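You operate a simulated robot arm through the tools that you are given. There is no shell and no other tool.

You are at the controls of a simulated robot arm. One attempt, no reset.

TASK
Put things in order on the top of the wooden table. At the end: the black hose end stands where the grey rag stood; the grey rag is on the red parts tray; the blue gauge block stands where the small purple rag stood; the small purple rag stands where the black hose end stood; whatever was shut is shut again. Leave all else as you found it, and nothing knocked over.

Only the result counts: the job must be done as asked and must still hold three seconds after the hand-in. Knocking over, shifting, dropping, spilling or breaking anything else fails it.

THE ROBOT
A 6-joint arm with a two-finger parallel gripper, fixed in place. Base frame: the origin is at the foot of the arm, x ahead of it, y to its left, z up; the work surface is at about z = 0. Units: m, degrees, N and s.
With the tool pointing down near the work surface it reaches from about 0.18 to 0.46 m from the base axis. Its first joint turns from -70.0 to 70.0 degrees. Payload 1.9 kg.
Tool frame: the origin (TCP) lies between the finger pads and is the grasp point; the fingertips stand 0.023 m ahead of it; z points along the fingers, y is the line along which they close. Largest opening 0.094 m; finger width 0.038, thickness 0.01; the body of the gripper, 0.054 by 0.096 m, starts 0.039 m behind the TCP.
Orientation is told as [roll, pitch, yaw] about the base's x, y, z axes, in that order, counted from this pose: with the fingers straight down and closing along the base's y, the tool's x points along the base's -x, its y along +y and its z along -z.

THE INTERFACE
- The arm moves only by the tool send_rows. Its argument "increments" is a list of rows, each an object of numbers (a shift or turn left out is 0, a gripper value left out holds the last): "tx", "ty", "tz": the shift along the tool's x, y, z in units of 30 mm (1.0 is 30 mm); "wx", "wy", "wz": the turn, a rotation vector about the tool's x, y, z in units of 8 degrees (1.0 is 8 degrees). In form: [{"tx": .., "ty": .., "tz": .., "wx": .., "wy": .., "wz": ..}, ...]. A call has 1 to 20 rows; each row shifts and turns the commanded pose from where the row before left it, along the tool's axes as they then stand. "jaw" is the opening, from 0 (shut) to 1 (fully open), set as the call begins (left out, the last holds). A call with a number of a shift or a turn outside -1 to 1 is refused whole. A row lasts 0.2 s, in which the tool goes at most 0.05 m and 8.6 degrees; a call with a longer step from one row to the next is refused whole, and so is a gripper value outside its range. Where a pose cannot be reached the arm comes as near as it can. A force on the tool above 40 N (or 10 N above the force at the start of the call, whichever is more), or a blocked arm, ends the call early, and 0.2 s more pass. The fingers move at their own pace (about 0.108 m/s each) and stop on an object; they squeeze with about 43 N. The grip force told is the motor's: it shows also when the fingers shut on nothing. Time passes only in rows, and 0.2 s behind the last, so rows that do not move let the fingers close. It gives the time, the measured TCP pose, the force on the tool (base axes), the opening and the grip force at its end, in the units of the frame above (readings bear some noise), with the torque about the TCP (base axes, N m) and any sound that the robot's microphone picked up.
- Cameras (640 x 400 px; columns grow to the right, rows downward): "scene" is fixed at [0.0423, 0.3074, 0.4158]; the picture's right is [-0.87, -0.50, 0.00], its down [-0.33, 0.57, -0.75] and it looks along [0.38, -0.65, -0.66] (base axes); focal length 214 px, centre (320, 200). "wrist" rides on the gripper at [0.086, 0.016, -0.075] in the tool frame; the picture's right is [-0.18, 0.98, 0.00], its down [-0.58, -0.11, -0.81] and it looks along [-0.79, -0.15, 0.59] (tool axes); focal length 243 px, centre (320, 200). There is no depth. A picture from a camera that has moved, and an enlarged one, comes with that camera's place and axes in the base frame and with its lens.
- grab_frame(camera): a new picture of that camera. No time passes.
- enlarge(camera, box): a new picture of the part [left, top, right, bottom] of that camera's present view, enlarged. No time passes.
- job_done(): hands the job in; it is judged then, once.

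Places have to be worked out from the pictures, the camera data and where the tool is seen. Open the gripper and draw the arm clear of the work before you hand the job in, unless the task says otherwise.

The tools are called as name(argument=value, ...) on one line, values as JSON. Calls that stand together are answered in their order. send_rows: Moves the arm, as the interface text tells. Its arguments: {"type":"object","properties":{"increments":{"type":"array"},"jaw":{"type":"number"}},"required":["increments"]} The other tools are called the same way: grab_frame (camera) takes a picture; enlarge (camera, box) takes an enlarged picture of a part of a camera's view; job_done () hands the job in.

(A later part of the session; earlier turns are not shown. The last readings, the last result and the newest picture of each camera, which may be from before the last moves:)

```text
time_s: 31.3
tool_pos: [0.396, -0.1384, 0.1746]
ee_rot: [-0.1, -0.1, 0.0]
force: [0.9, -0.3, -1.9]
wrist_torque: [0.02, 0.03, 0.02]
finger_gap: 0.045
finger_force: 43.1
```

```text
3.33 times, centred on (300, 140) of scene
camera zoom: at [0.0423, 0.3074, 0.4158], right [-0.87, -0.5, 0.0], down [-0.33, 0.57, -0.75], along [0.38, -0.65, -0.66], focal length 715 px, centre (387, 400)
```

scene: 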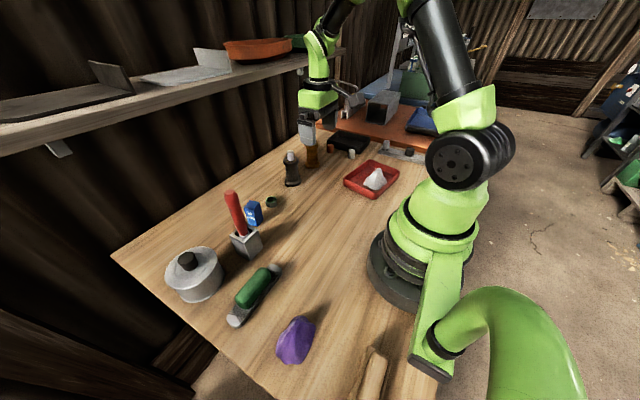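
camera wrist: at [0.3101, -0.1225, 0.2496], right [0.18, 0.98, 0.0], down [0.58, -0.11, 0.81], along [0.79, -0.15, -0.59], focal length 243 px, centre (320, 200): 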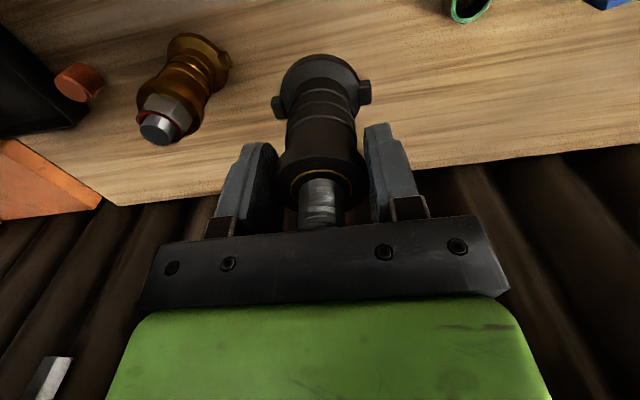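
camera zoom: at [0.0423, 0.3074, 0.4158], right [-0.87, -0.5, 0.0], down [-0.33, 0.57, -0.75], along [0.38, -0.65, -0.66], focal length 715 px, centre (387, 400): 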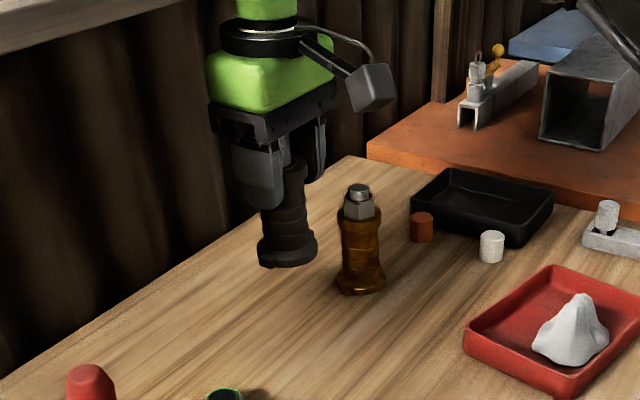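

The hose end is held upright, its base about 0.096 up. I carry it to above the grey rag's old place (0.239,-0.025).

send_rows(increments=[{"tx": 0.4, "ty": 0.28}, {"tx": 0.6, "ty": 0.43}, {"tx": 0.7, "ty": 0.5}, {"tx": 0.7, "ty": 0.5}, {"tx": 0.7, "ty": 0.5}, {"tx": 0.7, "ty": 0.5}, {"tx": 0.6, "ty": 0.45}, {"tx": 0.5, "ty": 0.36}, {"tx": 0.35, "ty": 0.26}])

grab_frame(camera="wrist")

enlarge(camera="scene", box=[220, 100, 420, 240])

```text
time_s: 33.3
tool_pos: [0.2387, -0.0263, 0.1745]
ee_rot: [-0.1, -0.2, -0.1]
force: [0.1, 0.2, -1.0]
wrist_torque: [0.01, -0.01, 0.02]
finger_gap: 0.0452
finger_force: 43.2
```

```text
taken
camera wrist: at [0.1525, -0.0096, 0.2491], right [0.19, 0.98, 0.0], down [0.58, -0.11, 0.81], along [0.79, -0.15, -0.59], focal length 243 px, centre (320, 200)
```

wrist: 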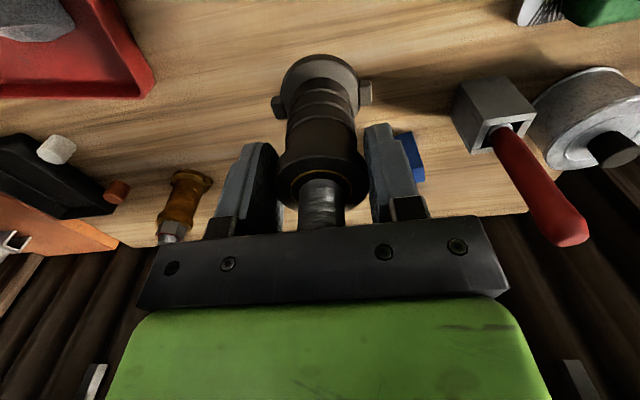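

```text
2.86 times, centred on (320, 170) of scene
camera zoom: at [0.0423, 0.3074, 0.4158], right [-0.87, -0.5, 0.0], down [-0.33, 0.57, -0.75], along [0.38, -0.65, -0.66], focal length 613 px, centre (320, 286)
```

zoom: 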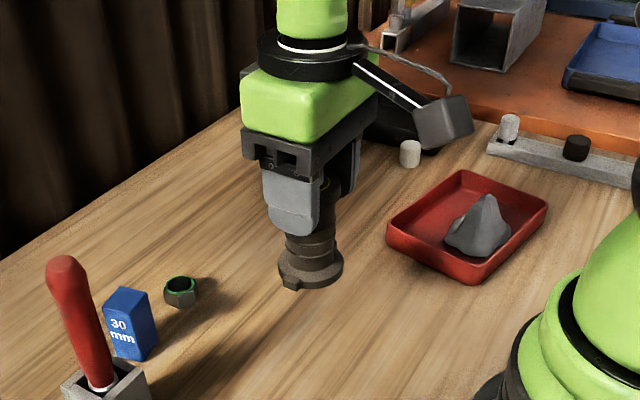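

Above the place, held upright. I descend to z ≈ 0.085, then feel for the table slowly.

send_rows(increments=[{"tz": 0.4, "ty": 0.05}, {"tz": 0.6}, {"tz": 0.6}, {"tz": 0.6}, {"tz": 0.5}, {"tz": 0.25}])

send_rows(increments=[{"tz": 0.08}, {"tz": 0.05}, {"tz": 0.04}, {"tz": 0}])

enlarge(camera="scene", box=[220, 120, 420, 240])

```text
time_s: 34.7
tool_pos: [0.2398, -0.0236, 0.0854]
ee_rot: [-0.1, -0.1, -0.1]
force: [0.5, 0.2, -2.0]
wrist_torque: [0.03, 0.01, 0.01]
finger_gap: 0.0451
finger_force: 42.6
```

```text
time_s: 35.7
tool_pos: [0.2397, -0.0234, 0.0809]
ee_rot: [0.0, 0.0, -0.2]
force: [-0.8, -0.4, -1.6]
wrist_torque: [0.01, 0.0, 0.01]
finger_gap: 0.0453
finger_force: 43.9
```

```text
3.20 times, centred on (320, 180) of scene
camera zoom: at [0.0423, 0.3074, 0.4158], right [-0.87, -0.5, 0.0], down [-0.33, 0.57, -0.75], along [0.38, -0.65, -0.66], focal length 686 px, centre (320, 264)
```

zoom: 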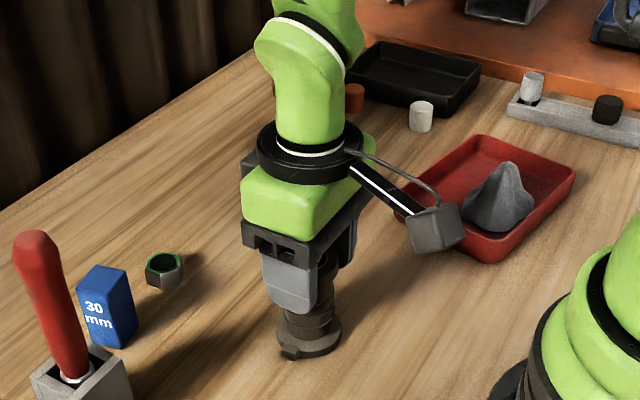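

Still about 2 mm above the table (no contact). I go on in 1 mm steps.

send_rows(increments=[{"tz": 0.035}, {"tz": 0.03}, {"tz": 0.02}, {"tz": 0}])

```text
time_s: 36.7
tool_pos: [0.2398, -0.0245, 0.0787]
ee_rot: [-0.1, -0.2, -0.1]
force: [-2.0, 5.7, 30.5]
wrist_torque: [0.22, -0.15, 0.01]
finger_gap: 0.0452
finger_force: 43.2
```

Contact with the table at z = 0.0787, at the same height as when gripped, so it stands flat. I ease off slightly and then open the jaws.

send_rows(increments=[{"tz": -0.025}, {"tz": 0}])

send_rows(increments=[{"tz": 0}, {"tz": 0}, {"tz": 0}, {"tz": 0}], jaw=1)

grab_frame(camera="wrist")

```text
time_s: 37.3
tool_pos: [0.2388, -0.0241, 0.0781]
ee_rot: [-0.1, 0.0, 0.0]
force: [2.5, 1.2, 2.5]
wrist_torque: [-0.07, -0.26, -0.03]
finger_gap: 0.0448
finger_force: 42.9
```

```text
time_s: 38.3
tool_pos: [0.2392, -0.0244, 0.0783]
ee_rot: [-0.1, -0.2, -0.1]
force: [-1.0, 0.0, 0.5]
wrist_torque: [0.01, 0.01, 0.0]
finger_gap: 0.0941
finger_force: 0.1
```

```text
taken
camera wrist: at [0.1528, -0.0078, 0.1533], right [0.19, 0.98, 0.0], down [0.58, -0.11, 0.81], along [0.79, -0.15, -0.59], focal length 243 px, centre (320, 200)
```

wrist: 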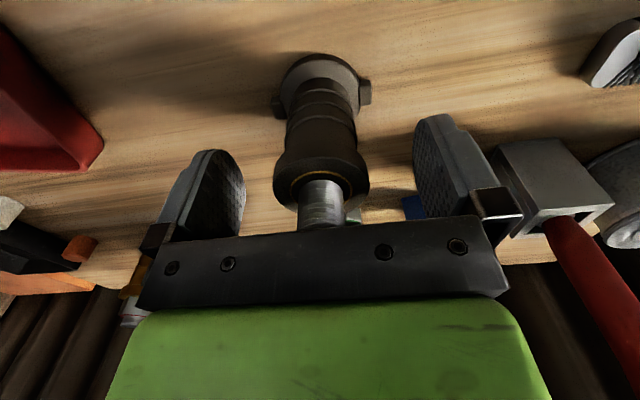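

The hose end stands alone with the fingers clear. I rise straight up to z ≈ 0.23 and check the scene.

send_rows(increments=[{"tz": -0.4}, {"tz": -0.7}, {"tz": -0.8}, {"tz": -0.9}, {"tz": -0.9}, {"tz": -0.9}, {"tz": -0.5}])

grab_frame(camera="wrist")

grab_frame(camera="scene")

```text
time_s: 39.9
tool_pos: [0.239, -0.0245, 0.233]
ee_rot: [-0.1, 0.0, -0.1]
force: [-0.2, 0.1, -0.1]
wrist_torque: [0.0, -0.01, 0.01]
finger_gap: 0.094
finger_force: 0.0
```

```text
taken
camera wrist: at [0.1528, -0.0077, 0.3075], right [0.19, 0.98, 0.0], down [0.58, -0.11, 0.81], along [0.79, -0.15, -0.59], focal length 243 px, centre (320, 200)
```

wrist: 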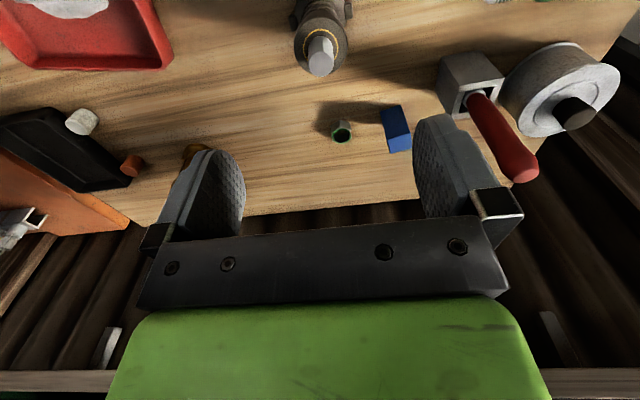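

```text
taken
```

scene: 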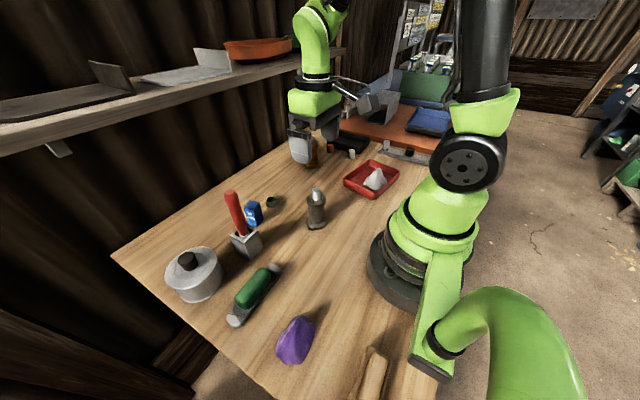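

The hose end stands upright on the old grey-rag place; nothing else moved. Next the purple rag: I move at height to about (0.15,0.19) and tilt the tool to view it from above.

send_rows(increments=[{"tx": 0.33, "ty": 0.79}, {"tx": 0.33, "ty": 0.79}, {"tx": 0.33, "ty": 0.79}, {"tx": 0.33, "ty": 0.79}, {"tx": 0.33, "ty": 0.79}, {"tx": 0.33, "ty": 0.79}, {"tx": 0.33, "ty": 0.79}, {"tx": 0.33, "ty": 0.79}, {"tx": 0.33, "ty": 0.79}])

send_rows(increments=[{"wy": 1.0}, {"wy": 1.0}, {"wy": 1.0}, {"wy": 1.0}])

grab_frame(camera="wrist")

grab_frame(camera="scene")

```text
time_s: 41.9
tool_pos: [0.1508, 0.1896, 0.2308]
ee_rot: [-0.1, -0.2, 0.0]
force: [-0.4, -0.7, -0.3]
wrist_torque: [0.05, 0.0, 0.02]
finger_gap: 0.094
finger_force: 0.0
```

```text
time_s: 42.9
tool_pos: [0.1501, 0.1898, 0.2325]
ee_rot: [0.0, 32.0, -0.1]
force: [-0.2, -0.2, -0.1]
wrist_torque: [-0.02, -0.03, 0.0]
finger_gap: 0.0941
finger_force: 0.1
```

```text
taken
camera wrist: at [0.1164, 0.2055, 0.3411], right [0.16, 0.98, -0.1], down [0.92, -0.11, 0.38], along [0.36, -0.15, -0.92], focal length 243 px, centre (320, 200)
```

wrist: 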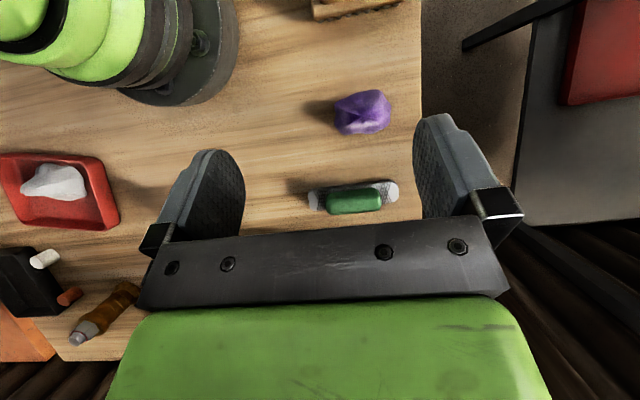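

```text
taken
```

scene: 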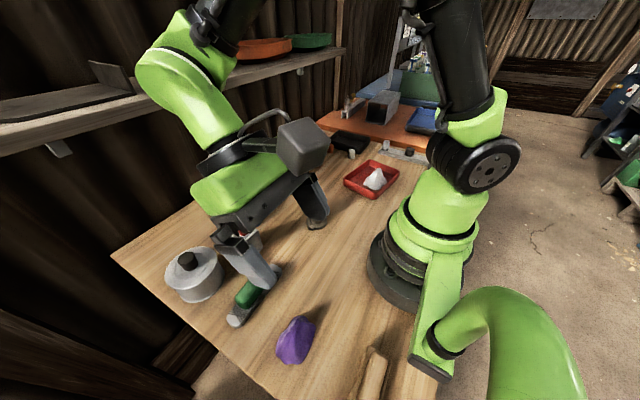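

enlarge(camera="wrist", box=[300, 60, 428, 150])

enlarge(camera="scene", box=[260, 305, 356, 372])

```text
4.44 times, centred on (364, 105) of wrist
camera zoom: at [0.1164, 0.2055, 0.3411], right [0.16, 0.98, -0.1], down [0.92, -0.11, 0.38], along [0.36, -0.15, -0.92], focal length 1078 px, centre (124, 622)
```

zoom: 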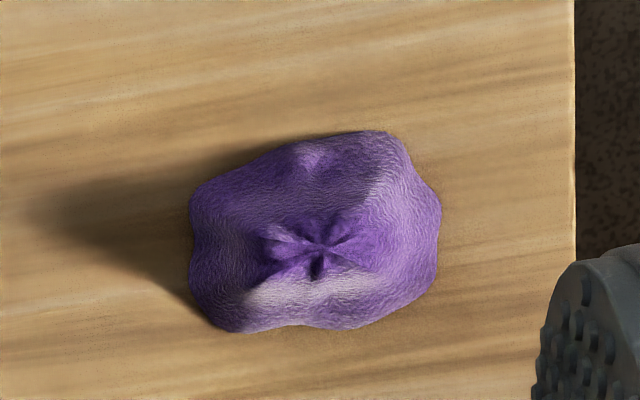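

```text
5.97 times, centred on (308, 338) of scene
camera zoom: at [0.0423, 0.3074, 0.4158], right [-0.87, -0.5, 0.0], down [-0.33, 0.57, -0.75], along [0.38, -0.65, -0.66], focal length 1280 px, centre (392, -627)
```

zoom: 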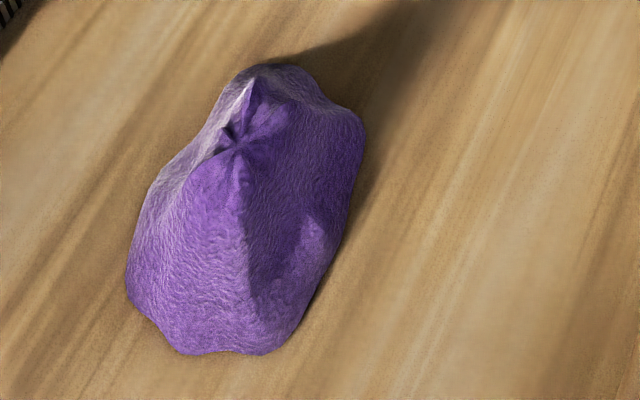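

The purple rag's centre is at (0.134,0.225), about 0.05 along x by 0.07 along y, with its peak at z ≈ 0.057. I bring the tool upright and turn it to yaw 90 so the fingers close along its narrow side.

send_rows(increments=[{"wy": -1.0}, {"wy": -1.0}, {"wy": -1.0}, {"wy": -1.0}, {"wz": -1.0}, {"wz": -1.0}, {"wz": -1.0}, {"wz": -1.0}, {"wz": -1.0}, {"wz": -1.0}, {"wz": -1.0}, {"wz": -1.0}, {"wz": -1.0}, {"wz": -1.0}, {"wz": -1.0}, {"wz": -0.26}])

grab_frame(camera="scene")

```text
time_s: 46.3
tool_pos: [0.1495, 0.1889, 0.2314]
ee_rot: [-0.1, 0.1, 90.1]
force: [-0.2, 0.2, 0.7]
wrist_torque: [0.01, 0.02, 0.03]
finger_gap: 0.0939
finger_force: 0.1
```

```text
taken
```

scene: 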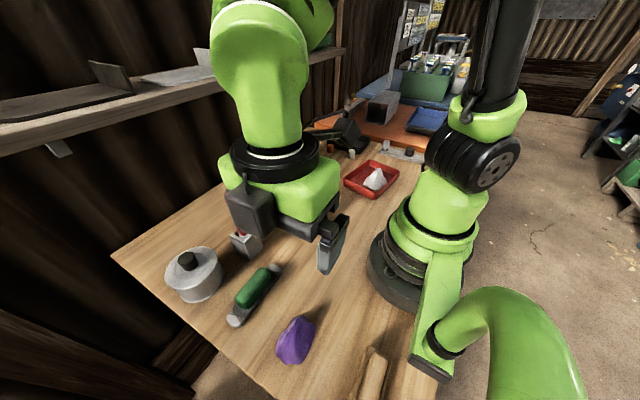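

Now I centre over the purple rag at (0.134,0.225) and go down to z ≈ 0.12 for a check.

send_rows(increments=[{"tx": -0.6, "ty": 0.26}, {"tx": -0.6, "ty": 0.26}, {"tz": 0.8}, {"tz": 0.9}, {"tz": 0.9}, {"tz": 0.7}, {"tz": 0.4}])

grab_frame(camera="wrist")

grab_frame(camera="scene")

```text
time_s: 47.9
tool_pos: [0.1333, 0.2265, 0.1198]
ee_rot: [-0.1, 0.1, 90.1]
force: [-0.6, 0.2, 0.0]
wrist_torque: [0.0, -0.01, 0.03]
finger_gap: 0.0939
finger_force: 0.1
```

```text
taken
camera wrist: at [0.118, 0.139, 0.1953], right [-0.98, 0.18, 0.0], down [0.11, 0.58, 0.81], along [0.15, 0.79, -0.59], focal length 243 px, centre (320, 200)
```

wrist: 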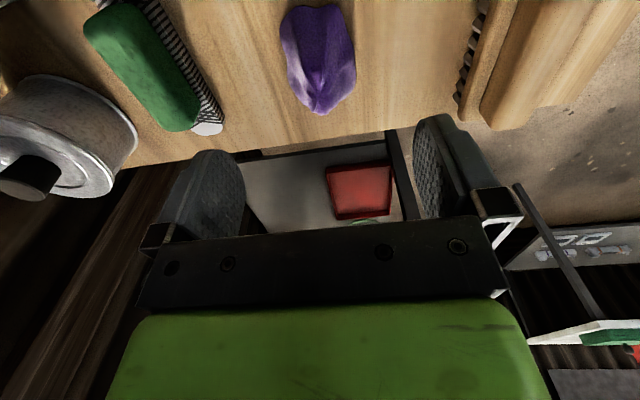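

```text
taken
```

scene: 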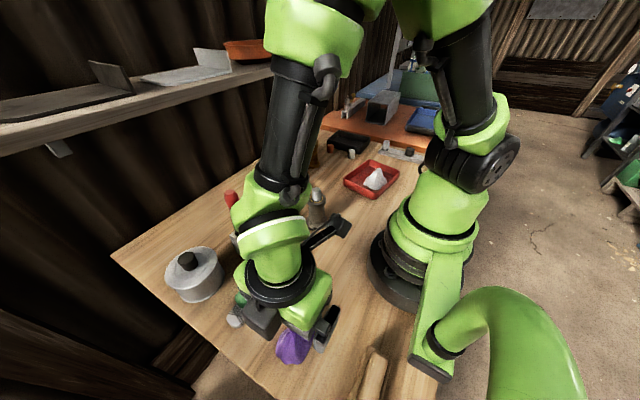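

The purple rag lies centred between the fingers in the wrist view, with its tip where predicted. I descend to z ≈ 0.038.

send_rows(increments=[{"tz": 0.7, "tx": 0.04}, {"tz": 0.7}, {"tz": 0.6}, {"tz": 0.45}, {"tz": 0.28}])

grab_frame(camera="wrist")

grab_frame(camera="scene")

```text
time_s: 49.1
tool_pos: [0.1349, 0.2243, 0.0387]
ee_rot: [-0.1, 0.1, 90.0]
force: [0.1, 0.2, -0.4]
wrist_torque: [0.01, 0.0, -0.01]
finger_gap: 0.094
finger_force: 0.0
```

```text
taken
camera wrist: at [0.1187, 0.1377, 0.1134], right [-0.98, 0.18, 0.0], down [0.11, 0.58, 0.81], along [0.15, 0.79, -0.59], focal length 243 px, centre (320, 200)
```

wrist: 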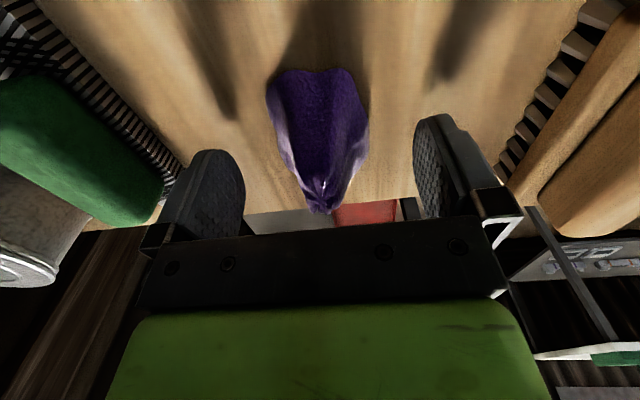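

```text
taken
```

scene: 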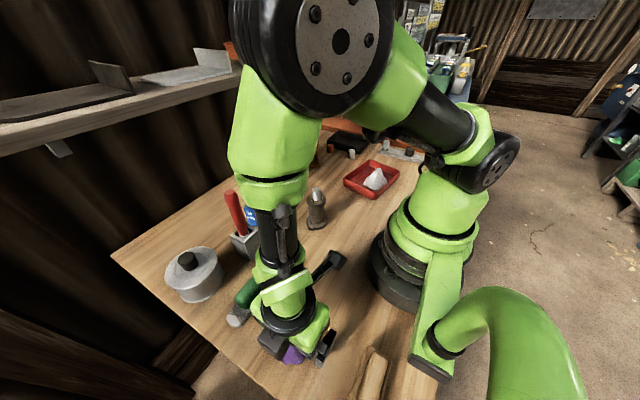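

Fingers straddle the purple rag, clear of the file/green item and the brush. I close the jaws.

send_rows(increments=[{"tz": 0}, {"tz": 0}, {"tz": 0}, {"tz": 0}], jaw=0)

grab_frame(camera="wrist")

```text
time_s: 50.1
tool_pos: [0.1355, 0.2247, 0.0387]
ee_rot: [-0.2, 0.2, 90.0]
force: [0.1, -0.8, 0.2]
wrist_torque: [-0.01, 0.0, 0.0]
finger_gap: 0.0315
finger_force: 43.2
```

```text
taken
camera wrist: at [0.1188, 0.1377, 0.1135], right [-0.98, 0.18, 0.0], down [0.11, 0.58, 0.81], along [0.15, 0.79, -0.59], focal length 243 px, centre (320, 200)
```

wrist: 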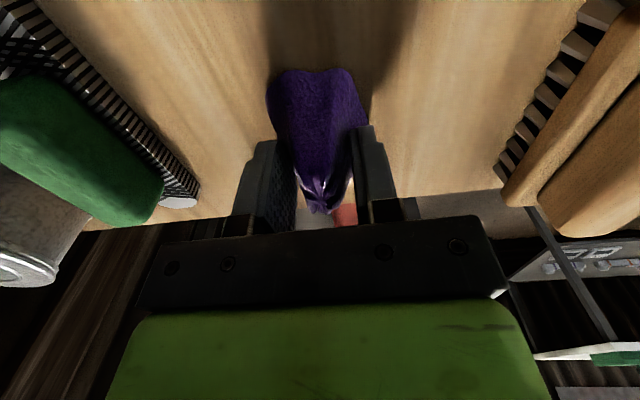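

The grip closed at 0.0315 with no upward push, so it holds firmly. Purple rag's original place: (0.134,0.2245). I lift gently.

send_rows(increments=[{"tz": -0.1}, {"tz": -0.1}, {"tz": -0.15}, {"tz": 0}])

grab_frame(camera="wrist")

```text
time_s: 51.1
tool_pos: [0.1345, 0.2234, 0.0487]
ee_rot: [-0.2, 0.1, 90.0]
force: [0.4, -0.1, -0.5]
wrist_torque: [0.01, 0.01, 0.0]
finger_gap: 0.0313
finger_force: 43.5
```

```text
taken
camera wrist: at [0.1185, 0.1374, 0.1239], right [-0.98, 0.18, 0.0], down [0.11, 0.58, 0.81], along [0.15, 0.79, -0.59], focal length 243 px, centre (320, 200)
```

wrist: 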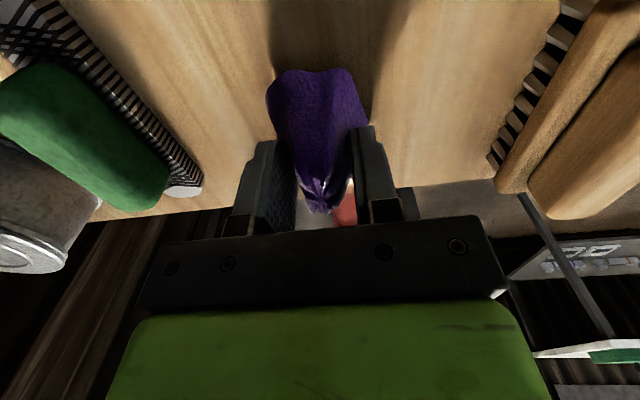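

The rag follows the gripper (TCP 0.0387 above its base). I raise it to z ≈ 0.2 and move inward to a waypoint near (0.22,0.06), keeping clear of the red handle (tip about (0.33,0.13,0.17)).

send_rows(increments=[{"tz": -0.4}, {"tz": -0.7}, {"tz": -0.8}, {"tz": -0.8}, {"tz": -0.8}, {"tz": -0.8}, {"tz": -0.5}, {"tz": -0.25}, {"tx": 0.4, "ty": -0.21}, {"tx": 0.7, "ty": -0.37}, {"tx": 0.75, "ty": -0.4}, {"tx": 0.75, "ty": -0.4}, {"tx": 0.75, "ty": -0.4}, {"tx": 0.75, "ty": -0.4}, {"tx": 0.75, "ty": -0.4}, {"tx": 0.45, "ty": -0.24}, {"tx": 0.2, "ty": -0.1}])

grab_frame(camera="scene")

grab_frame(camera="wrist")

```text
time_s: 54.7
tool_pos: [0.2226, 0.0582, 0.2003]
ee_rot: [-0.1, 0.0, 90.1]
force: [0.4, 0.4, -0.1]
wrist_torque: [-0.02, 0.02, -0.01]
finger_gap: 0.0305
finger_force: 43.1
```

```text
taken
```

scene: 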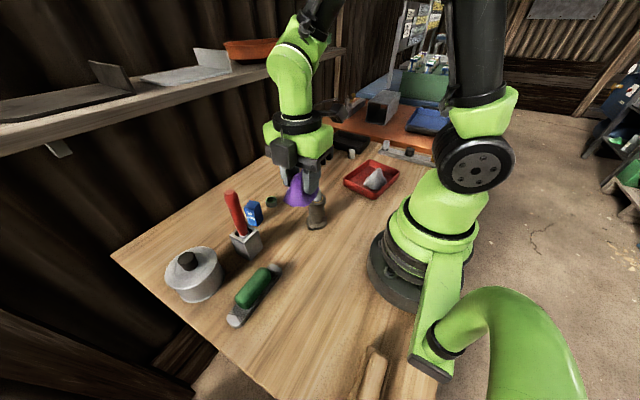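

```text
taken
camera wrist: at [0.206, -0.0277, 0.2758], right [-0.98, 0.18, 0.0], down [0.11, 0.58, 0.81], along [0.15, 0.79, -0.59], focal length 243 px, centre (320, 200)
```

wrist: 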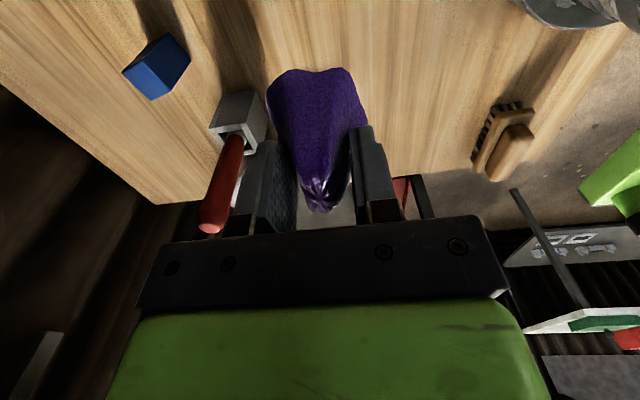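

The rag is still held. I turn the tool back to yaw 0 here, in 8° steps.

send_rows(increments=[{"wz": 0.9}, {"wz": 0.9}, {"wz": 0.9}, {"wz": 0.9}, {"wz": 0.9}, {"wz": 0.9}, {"wz": 0.9}, {"wz": 0.9}, {"wz": 0.9}, {"wz": 0.9}, {"wz": 0.9}, {"wz": 0.9}, {"wz": 0.46}])

enlarge(camera="scene", box=[230, 110, 390, 230])

grab_frame(camera="wrist")

```text
time_s: 57.5
tool_pos: [0.2232, 0.0586, 0.2001]
ee_rot: [-0.1, 0.0, -0.2]
force: [0.0, 0.1, -0.5]
wrist_torque: [-0.03, 0.01, 0.01]
finger_gap: 0.0229
finger_force: 43.2
```

```text
3.33 times, centred on (310, 170) of scene
camera zoom: at [0.0423, 0.3074, 0.4158], right [-0.87, -0.5, 0.0], down [-0.33, 0.57, -0.75], along [0.38, -0.65, -0.66], focal length 715 px, centre (353, 300)
```

zoom: 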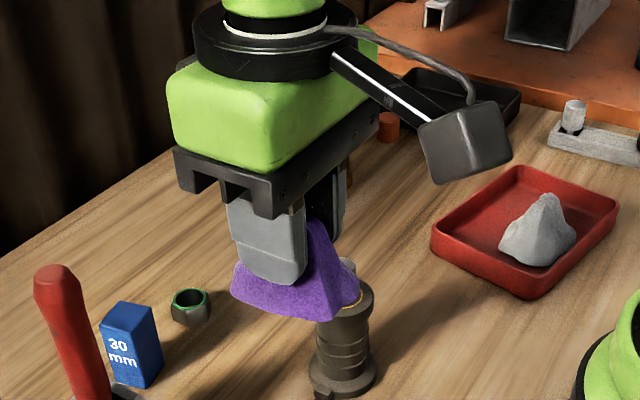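

```text
taken
camera wrist: at [0.1359, 0.0755, 0.2755], right [0.19, 0.98, 0.0], down [0.58, -0.11, 0.81], along [0.79, -0.15, -0.59], focal length 243 px, centre (320, 200)
```

wrist: 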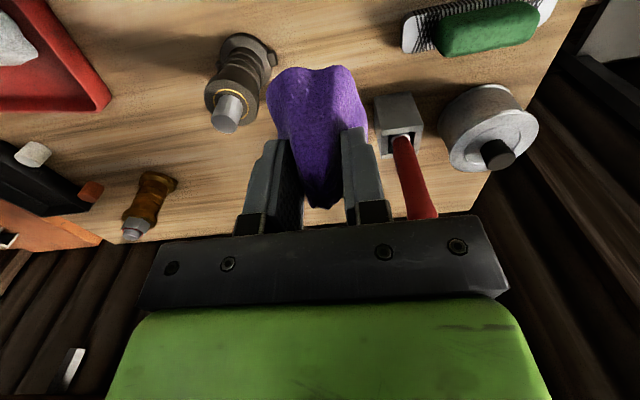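

The gap shrank to 0.023 — the rag slid a few mm in the fingers (as the grey one did before it held). I wait a moment to see whether it is stable now.

send_rows(increments=[{"tz": 0}, {"tz": 0}, {"tz": 0}])

enlarge(camera="wrist", box=[220, 50, 420, 220])

```text
time_s: 58.3
tool_pos: [0.2233, 0.0591, 0.1999]
ee_rot: [-0.1, -0.1, -0.1]
force: [0.6, 0.1, -0.5]
wrist_torque: [0.0, -0.02, -0.05]
finger_gap: 0.0232
finger_force: 43.1
```

```text
2.35 times, centred on (320, 135) of wrist
camera zoom: at [0.1359, 0.0754, 0.2755], right [0.19, 0.98, 0.0], down [0.58, -0.11, 0.81], along [0.79, -0.15, -0.59], focal length 571 px, centre (320, 353)
```

zoom: 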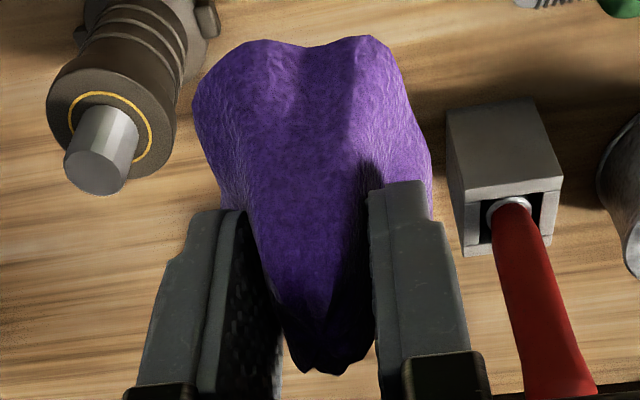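

Stable at 0.023. I carry it gently to above the hose end's old place (0.397,-0.139), well above everything else.

send_rows(increments=[{"tx": -0.25, "ty": -0.28}, {"tx": -0.4, "ty": -0.45}, {"tx": -0.5, "ty": -0.57}, {"tx": -0.5, "ty": -0.57}, {"tx": -0.5, "ty": -0.57}, {"tx": -0.5, "ty": -0.57}, {"tx": -0.5, "ty": -0.57}, {"tx": -0.5, "ty": -0.57}, {"tx": -0.5, "ty": -0.57}, {"tx": -0.5, "ty": -0.57}, {"tx": -0.5, "ty": -0.57}, {"tx": -0.4, "ty": -0.45}, {"tx": -0.25, "ty": -0.28}])

grab_frame(camera="wrist")

enlarge(camera="scene", box=[220, 40, 380, 200])

```text
time_s: 61.1
tool_pos: [0.3969, -0.1367, 0.2012]
ee_rot: [0.0, -0.2, -0.1]
force: [0.1, -0.5, -2.1]
wrist_torque: [-0.01, 0.04, 0.02]
finger_gap: 0.0234
finger_force: 42.8
```

```text
taken
camera wrist: at [0.3101, -0.1217, 0.2761], right [0.19, 0.98, 0.0], down [0.58, -0.11, 0.81], along [0.79, -0.15, -0.59], focal length 243 px, centre (320, 200)
```

wrist: 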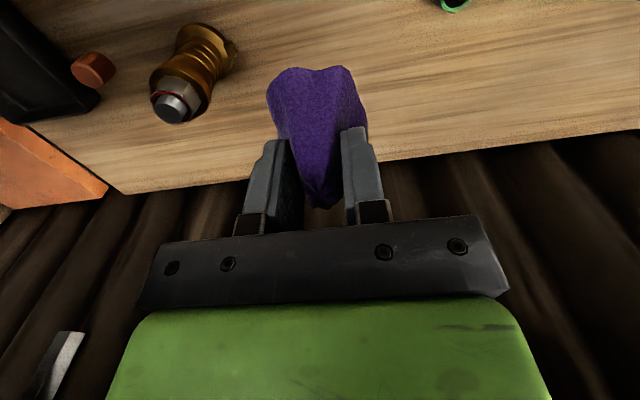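

```text
2.50 times, centred on (300, 120) of scene
camera zoom: at [0.0423, 0.3074, 0.4158], right [-0.87, -0.5, 0.0], down [-0.33, 0.57, -0.75], along [0.38, -0.65, -0.66], focal length 536 px, centre (370, 400)
```

zoom: 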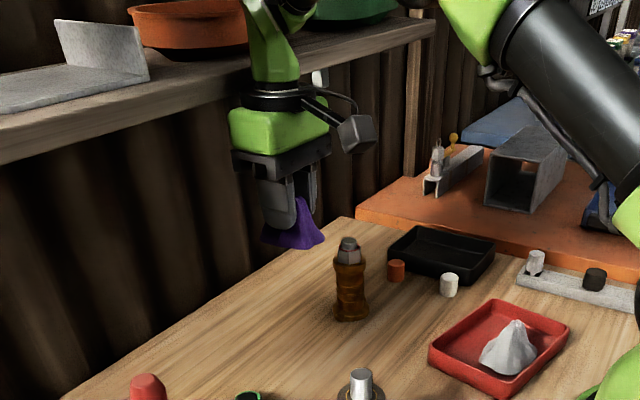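

The rag is held upright and level. I descend over the old hose place to z ≈ 0.055.

send_rows(increments=[{"tz": 0.4, "ty": -0.06}, {"tz": 0.7}, {"tz": 0.8}, {"tz": 0.8}, {"tz": 0.8}, {"tz": 0.7}, {"tz": 0.4}, {"tz": 0.2}])

grab_frame(camera="wrist")

enlarge(camera="scene", box=[230, 110, 370, 200])

```text
time_s: 62.9
tool_pos: [0.3969, -0.1407, 0.0575]
ee_rot: [-0.2, -0.1, -0.1]
force: [0.3, -1.3, 0.0]
wrist_torque: [0.0, 0.02, 0.01]
finger_gap: 0.0231
finger_force: 43.3
```

```text
taken
camera wrist: at [0.3097, -0.1244, 0.1324], right [0.19, 0.98, 0.0], down [0.58, -0.11, 0.81], along [0.79, -0.15, -0.59], focal length 243 px, centre (320, 200)
```

wrist: 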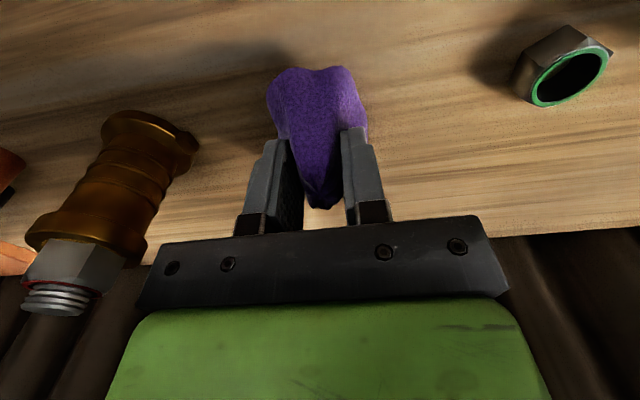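

```text
4.44 times, centred on (300, 155) of scene
camera zoom: at [0.0423, 0.3074, 0.4158], right [-0.87, -0.5, 0.0], down [-0.33, 0.57, -0.75], along [0.38, -0.65, -0.66], focal length 953 px, centre (409, 400)
```

zoom: 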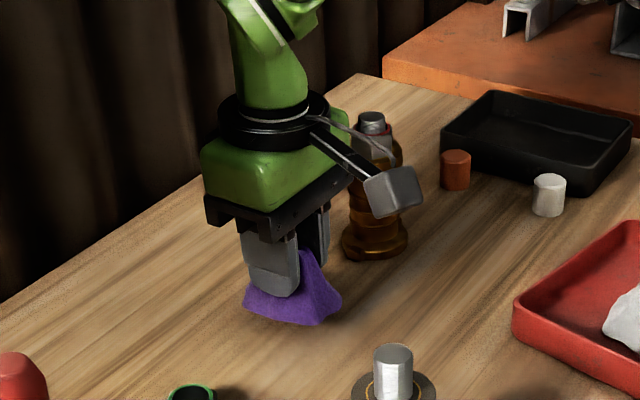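

Rag base should be about 1.5 cm above the table. I lower in small steps to feel contact.

send_rows(increments=[{"tz": 0.12, "ty": 0.05}, {"tz": 0.12}, {"tz": 0.1}, {"tz": 0.05}, {"tz": 0}])

enlarge(camera="scene", box=[230, 110, 370, 200])

```text
time_s: 64.1
tool_pos: [0.3969, -0.1391, 0.0448]
ee_rot: [-0.1, -0.1, 0.0]
force: [-0.2, 0.1, -0.1]
wrist_torque: [0.0, 0.01, 0.02]
finger_gap: 0.0234
finger_force: 42.4
```

```text
4.44 times, centred on (300, 155) of scene
camera zoom: at [0.0423, 0.3074, 0.4158], right [-0.87, -0.5, 0.0], down [-0.33, 0.57, -0.75], along [0.38, -0.65, -0.66], focal length 953 px, centre (409, 400)
```

zoom: 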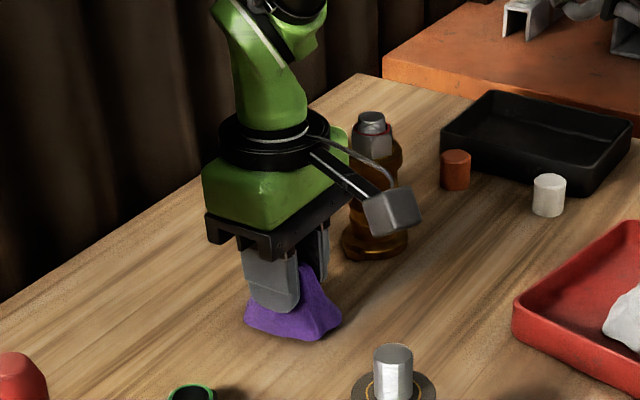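

send_rows(increments=[{"tz": 0.04}, {"tz": 0.04}, {"tz": 0.03}, {"tz": 0}])

```text
time_s: 65.1
tool_pos: [0.3967, -0.1392, 0.0402]
ee_rot: [-0.2, -0.1, -0.1]
force: [0.6, 0.5, -1.7]
wrist_torque: [0.03, 0.03, 0.02]
finger_gap: 0.0233
finger_force: 42.5
```

No contact yet at 0.0402; I continue 1 mm at a time.

send_rows(increments=[{"tz": 0.035}, {"tz": 0.03}, {"tz": 0}])

```text
time_s: 65.9
tool_pos: [0.3977, -0.1387, 0.0412]
ee_rot: [-0.1, -0.1, -0.1]
force: [-15.2, 4.1, 36.6]
wrist_torque: [0.14, 1.04, -0.09]
finger_gap: 0.023
finger_force: 42.9
```

Contact is felt at z ≈ 0.041. I ease back a millimetre, then open the jaws partway so the rag settles on its base.

send_rows(increments=[{"tz": -0.04}, {"tz": 0}])

grab_frame(camera="wrist")

```text
time_s: 66.5
tool_pos: [0.3979, -0.1391, 0.0416]
ee_rot: [-0.1, -0.3, 0.0]
force: [2.8, 2.2, 8.2]
wrist_torque: [0.09, -0.15, -0.08]
finger_gap: 0.0233
finger_force: 42.9
```

```text
taken
camera wrist: at [0.3105, -0.1229, 0.1159], right [0.18, 0.98, 0.0], down [0.58, -0.11, 0.81], along [0.79, -0.15, -0.59], focal length 243 px, centre (320, 200)
```

wrist: 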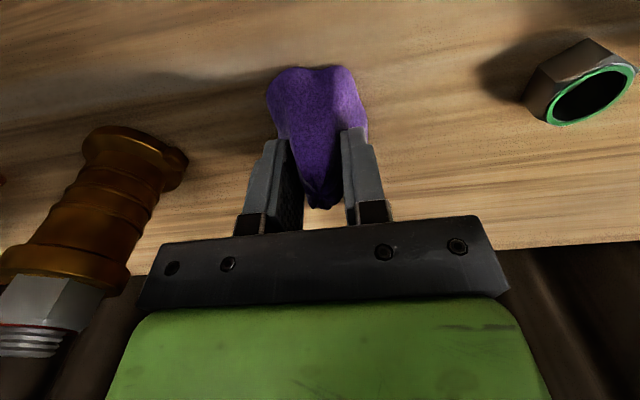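

I open just a little first (to about 0.034) to see how it releases.

send_rows(increments=[{"tz": 0}, {"tz": 0}], jaw=0.36)

grab_frame(camera="wrist")

enlarge(camera="scene", box=[230, 110, 370, 200])

```text
time_s: 67.1
tool_pos: [0.3968, -0.1385, 0.0414]
ee_rot: [-0.1, -0.1, -0.1]
force: [0.0, -0.1, 0.8]
wrist_torque: [-0.02, -0.02, 0.01]
finger_gap: 0.0341
finger_force: 0.0
```

```text
taken
camera wrist: at [0.31, -0.1229, 0.1161], right [0.19, 0.98, 0.0], down [0.58, -0.11, 0.81], along [0.79, -0.15, -0.59], focal length 243 px, centre (320, 200)
```

wrist: 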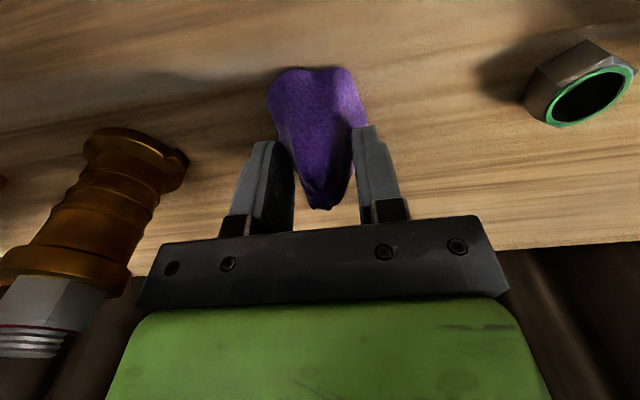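

```text
4.44 times, centred on (300, 155) of scene
camera zoom: at [0.0423, 0.3074, 0.4158], right [-0.87, -0.5, 0.0], down [-0.33, 0.57, -0.75], along [0.38, -0.65, -0.66], focal length 953 px, centre (409, 400)
```

zoom: 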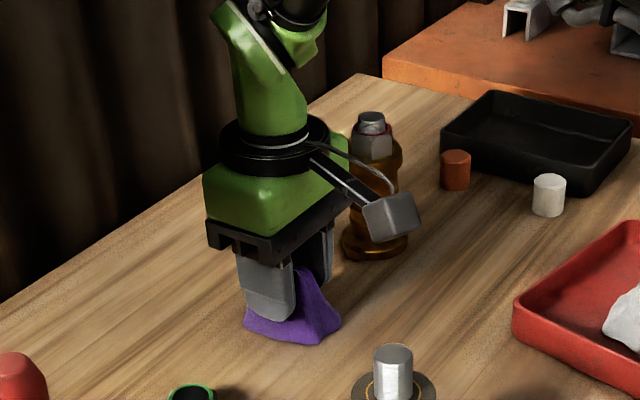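

It released cleanly and stands. I open further and rise straight up to z ≈ 0.2.

send_rows(increments=[{"tz": 0}, {"tz": 0}], jaw=0.75)

send_rows(increments=[{"tz": -0.3}, {"tz": -0.6}, {"tz": -0.8}, {"tz": -0.9}, {"tz": -0.9}, {"tz": -0.9}, {"tz": -0.7}, {"tz": -0.2}])

grab_frame(camera="wrist")

enlarge(camera="scene", box=[220, 100, 400, 240])

```text
time_s: 67.7
tool_pos: [0.3969, -0.1387, 0.0416]
ee_rot: [-0.1, -0.2, -0.1]
force: [0.0, -0.6, -0.2]
wrist_torque: [0.01, -0.02, 0.0]
finger_gap: 0.0707
finger_force: 0.1
```

```text
time_s: 69.5
tool_pos: [0.3949, -0.1381, 0.2001]
ee_rot: [0.0, -0.1, -0.1]
force: [-0.1, 0.2, -0.1]
wrist_torque: [-0.01, -0.02, -0.03]
finger_gap: 0.0705
finger_force: 0.0
```

```text
taken
camera wrist: at [0.3097, -0.1226, 0.275], right [0.19, 0.98, 0.0], down [0.58, -0.11, 0.81], along [0.79, -0.15, -0.59], focal length 243 px, centre (320, 200)
```

wrist: 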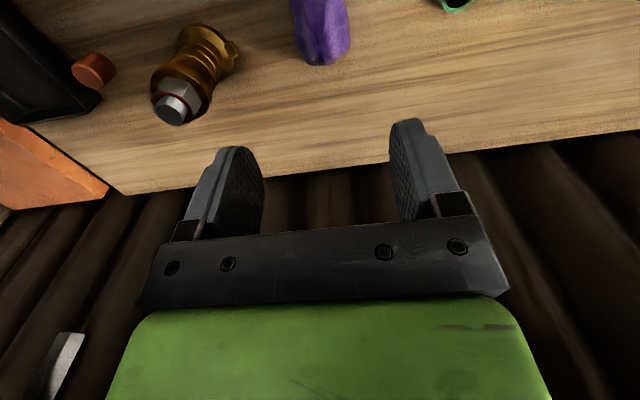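

```text
2.86 times, centred on (310, 170) of scene
camera zoom: at [0.0423, 0.3074, 0.4158], right [-0.87, -0.5, 0.0], down [-0.33, 0.57, -0.75], along [0.38, -0.65, -0.66], focal length 613 px, centre (349, 286)
```

zoom: 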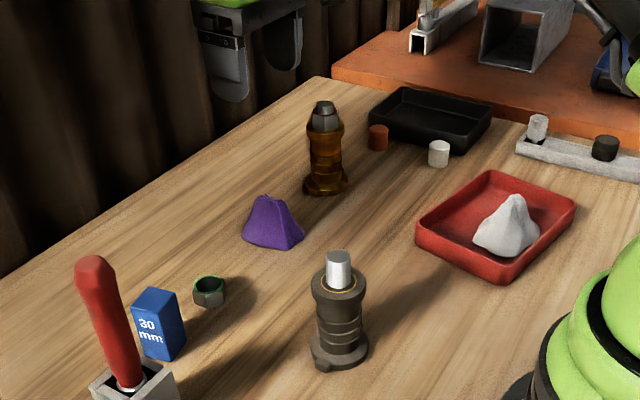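

The purple rag stands on the old hose place, and the other things are undisturbed. Next the blue block: I move to (0.30,0.0,0.22) to measure it and its neighbours.

send_rows(increments=[{"tx": 0.45, "ty": 0.66, "tz": -0.1}, {"tx": 0.45, "ty": 0.66, "tz": -0.1}, {"tx": 0.45, "ty": 0.66, "tz": -0.1}, {"tx": 0.45, "ty": 0.66, "tz": -0.1}, {"tx": 0.45, "ty": 0.66, "tz": -0.1}, {"tx": 0.45, "ty": 0.66, "tz": -0.1}, {"tx": 0.45, "ty": 0.66, "tz": -0.1}], jaw=1)

grab_frame(camera="wrist")

enlarge(camera="wrist", box=[300, 60, 540, 210])

enlarge(camera="scene", box=[210, 180, 310, 270])

```text
time_s: 71.1
tool_pos: [0.3015, 0.0005, 0.2215]
ee_rot: [-0.1, -0.2, -0.1]
force: [0.0, 0.4, -0.2]
wrist_torque: [0.0, -0.01, -0.01]
finger_gap: 0.0942
finger_force: 0.0
```

```text
taken
camera wrist: at [0.2156, 0.0166, 0.2964], right [0.19, 0.98, 0.0], down [0.58, -0.11, 0.81], along [0.79, -0.15, -0.59], focal length 243 px, centre (320, 200)
```

wrist: 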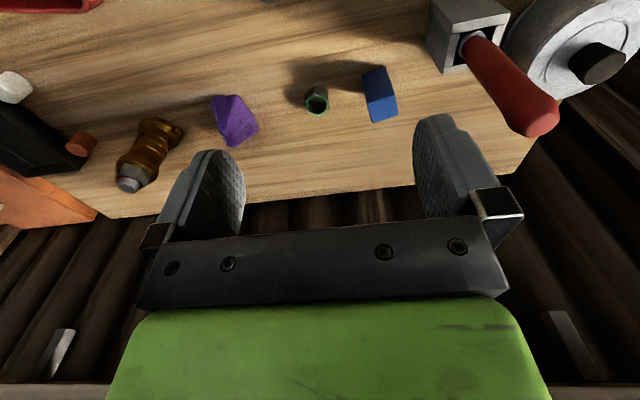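

```text
2.67 times, centred on (420, 135) of wrist
camera zoom: at [0.2156, 0.0166, 0.2964], right [0.19, 0.98, 0.0], down [0.58, -0.11, 0.81], along [0.79, -0.15, -0.59], focal length 647 px, centre (53, 373)
```

zoom: 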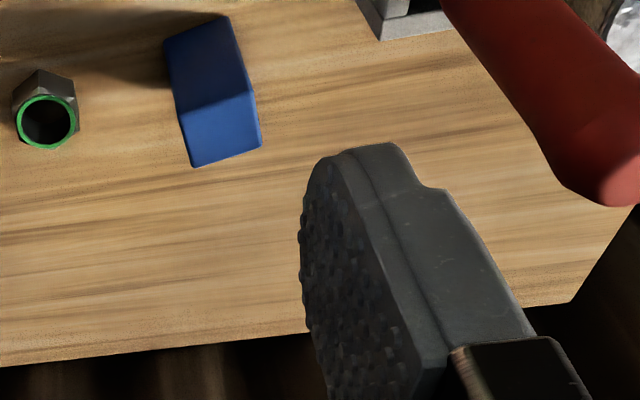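

```text
4.44 times, centred on (260, 225) of scene
camera zoom: at [0.0423, 0.3074, 0.4158], right [-0.87, -0.5, 0.0], down [-0.33, 0.57, -0.75], along [0.38, -0.65, -0.66], focal length 953 px, centre (587, 89)
```

zoom: 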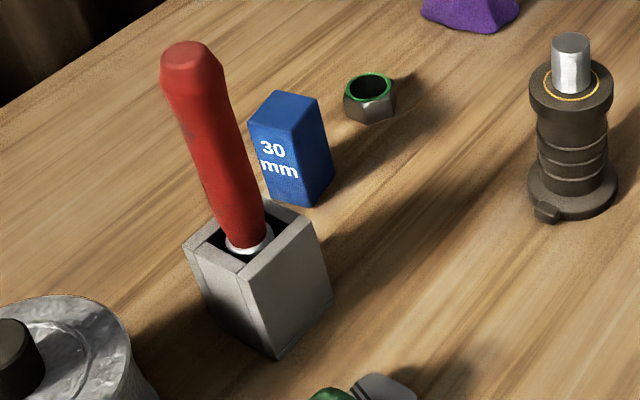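

The blue block's centre is at about (0.381,0.0555), 0.03 square, 0.058 tall, turned about 12°; the nut lies ~0.045 off its right side and the red handle ~0.08 to the left-near side. I turn the tool to yaw 12.5, part-close to 0.062 so the finger clears the nut, and move above the block staying at z ≈ 0.22.

send_rows(increments=[{"wz": -0.8}, {"wz": -0.77}, {"tx": -0.6, "ty": 0.24}, {"tx": -0.8, "ty": 0.33}, {"tx": -0.8, "ty": 0.33}, {"tx": -0.5, "ty": 0.2}, {"tx": -0.28, "ty": 0.12}], jaw=0.66)

grab_frame(camera="wrist")

enlarge(camera="wrist", box=[240, 0, 400, 100])

enlarge(camera="scene", box=[190, 110, 350, 270])

```text
time_s: 72.7
tool_pos: [0.3791, 0.0539, 0.2216]
ee_rot: [0.0, 0.4, 12.1]
force: [-10.3, -1.7, 2.7]
wrist_torque: [0.12, -0.99, -0.14]
finger_gap: 0.0619
finger_force: 0.0
stopped in row 7: the force on the tool passed its limit at 56 N (the readings are from after the stop); the commanded pose is now the measured one
```

```text
taken
camera wrist: at [0.2917, 0.0517, 0.297], right [-0.03, 1.0, 0.0], down [0.6, 0.02, 0.8], along [0.8, 0.02, -0.6], focal length 243 px, centre (320, 200)
```

wrist: 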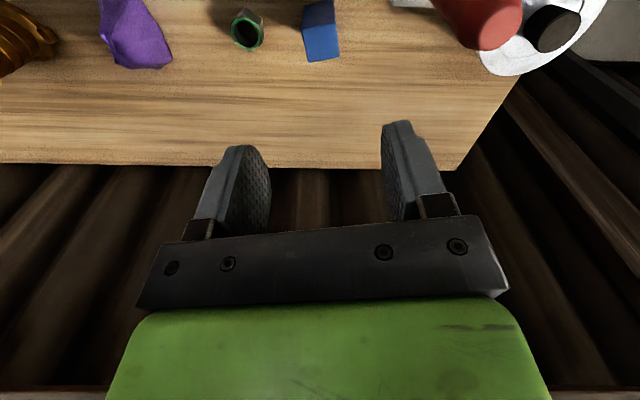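

```text
4.00 times, centred on (320, 50) of wrist
camera zoom: at [0.2917, 0.0517, 0.297], right [-0.03, 1.0, 0.0], down [0.6, 0.02, 0.8], along [0.8, 0.02, -0.6], focal length 970 px, centre (320, 800)
```

zoom: 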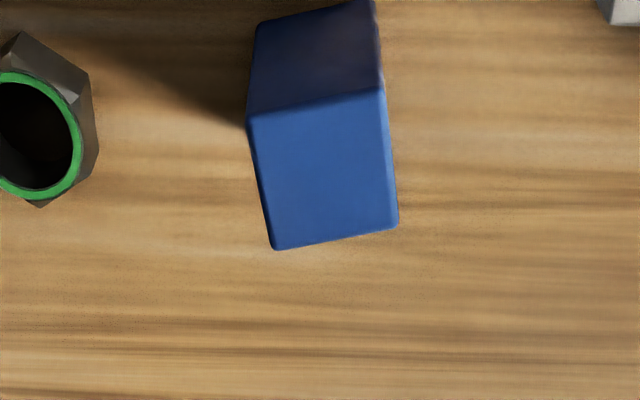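

```text
2.50 times, centred on (270, 190) of scene
camera zoom: at [0.0423, 0.3074, 0.4158], right [-0.87, -0.5, 0.0], down [-0.33, 0.57, -0.75], along [0.38, -0.65, -0.66], focal length 536 px, centre (445, 225)
```

zoom: 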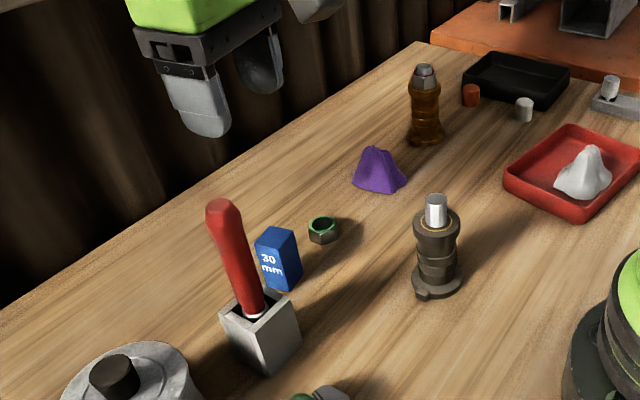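

Something high on the wrist touched — most likely the shelf's front edge (contact about 0.1 above the TCP, pushing back in -x). I check the scene before moving.

grab_frame(camera="scene")

enlarge(camera="scene", box=[100, 0, 350, 156])

```text
taken
```

scene: 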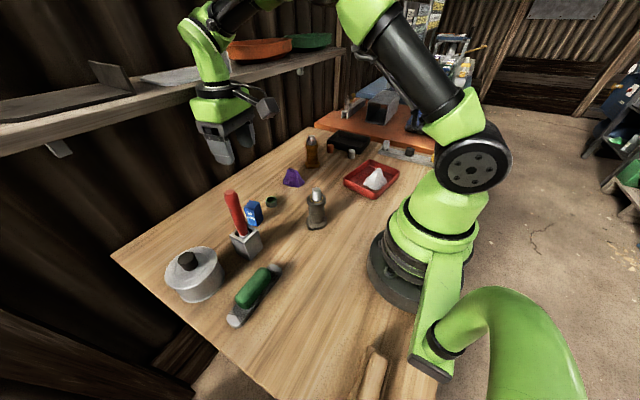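

```text
2.56 times, centred on (225, 78) of scene
camera zoom: at [0.0423, 0.3074, 0.4158], right [-0.87, -0.5, 0.0], down [-0.33, 0.57, -0.75], along [0.38, -0.65, -0.66], focal length 549 px, centre (563, 512)
```

zoom: 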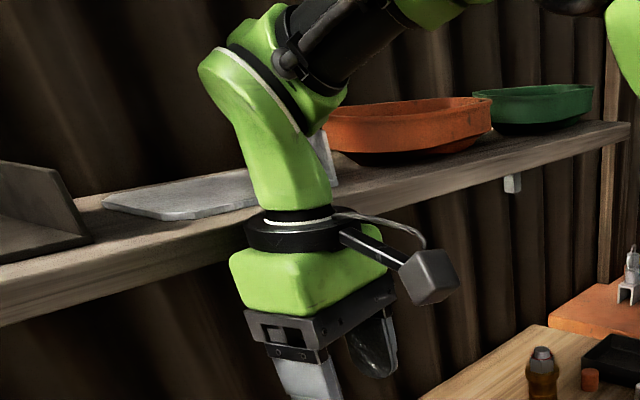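

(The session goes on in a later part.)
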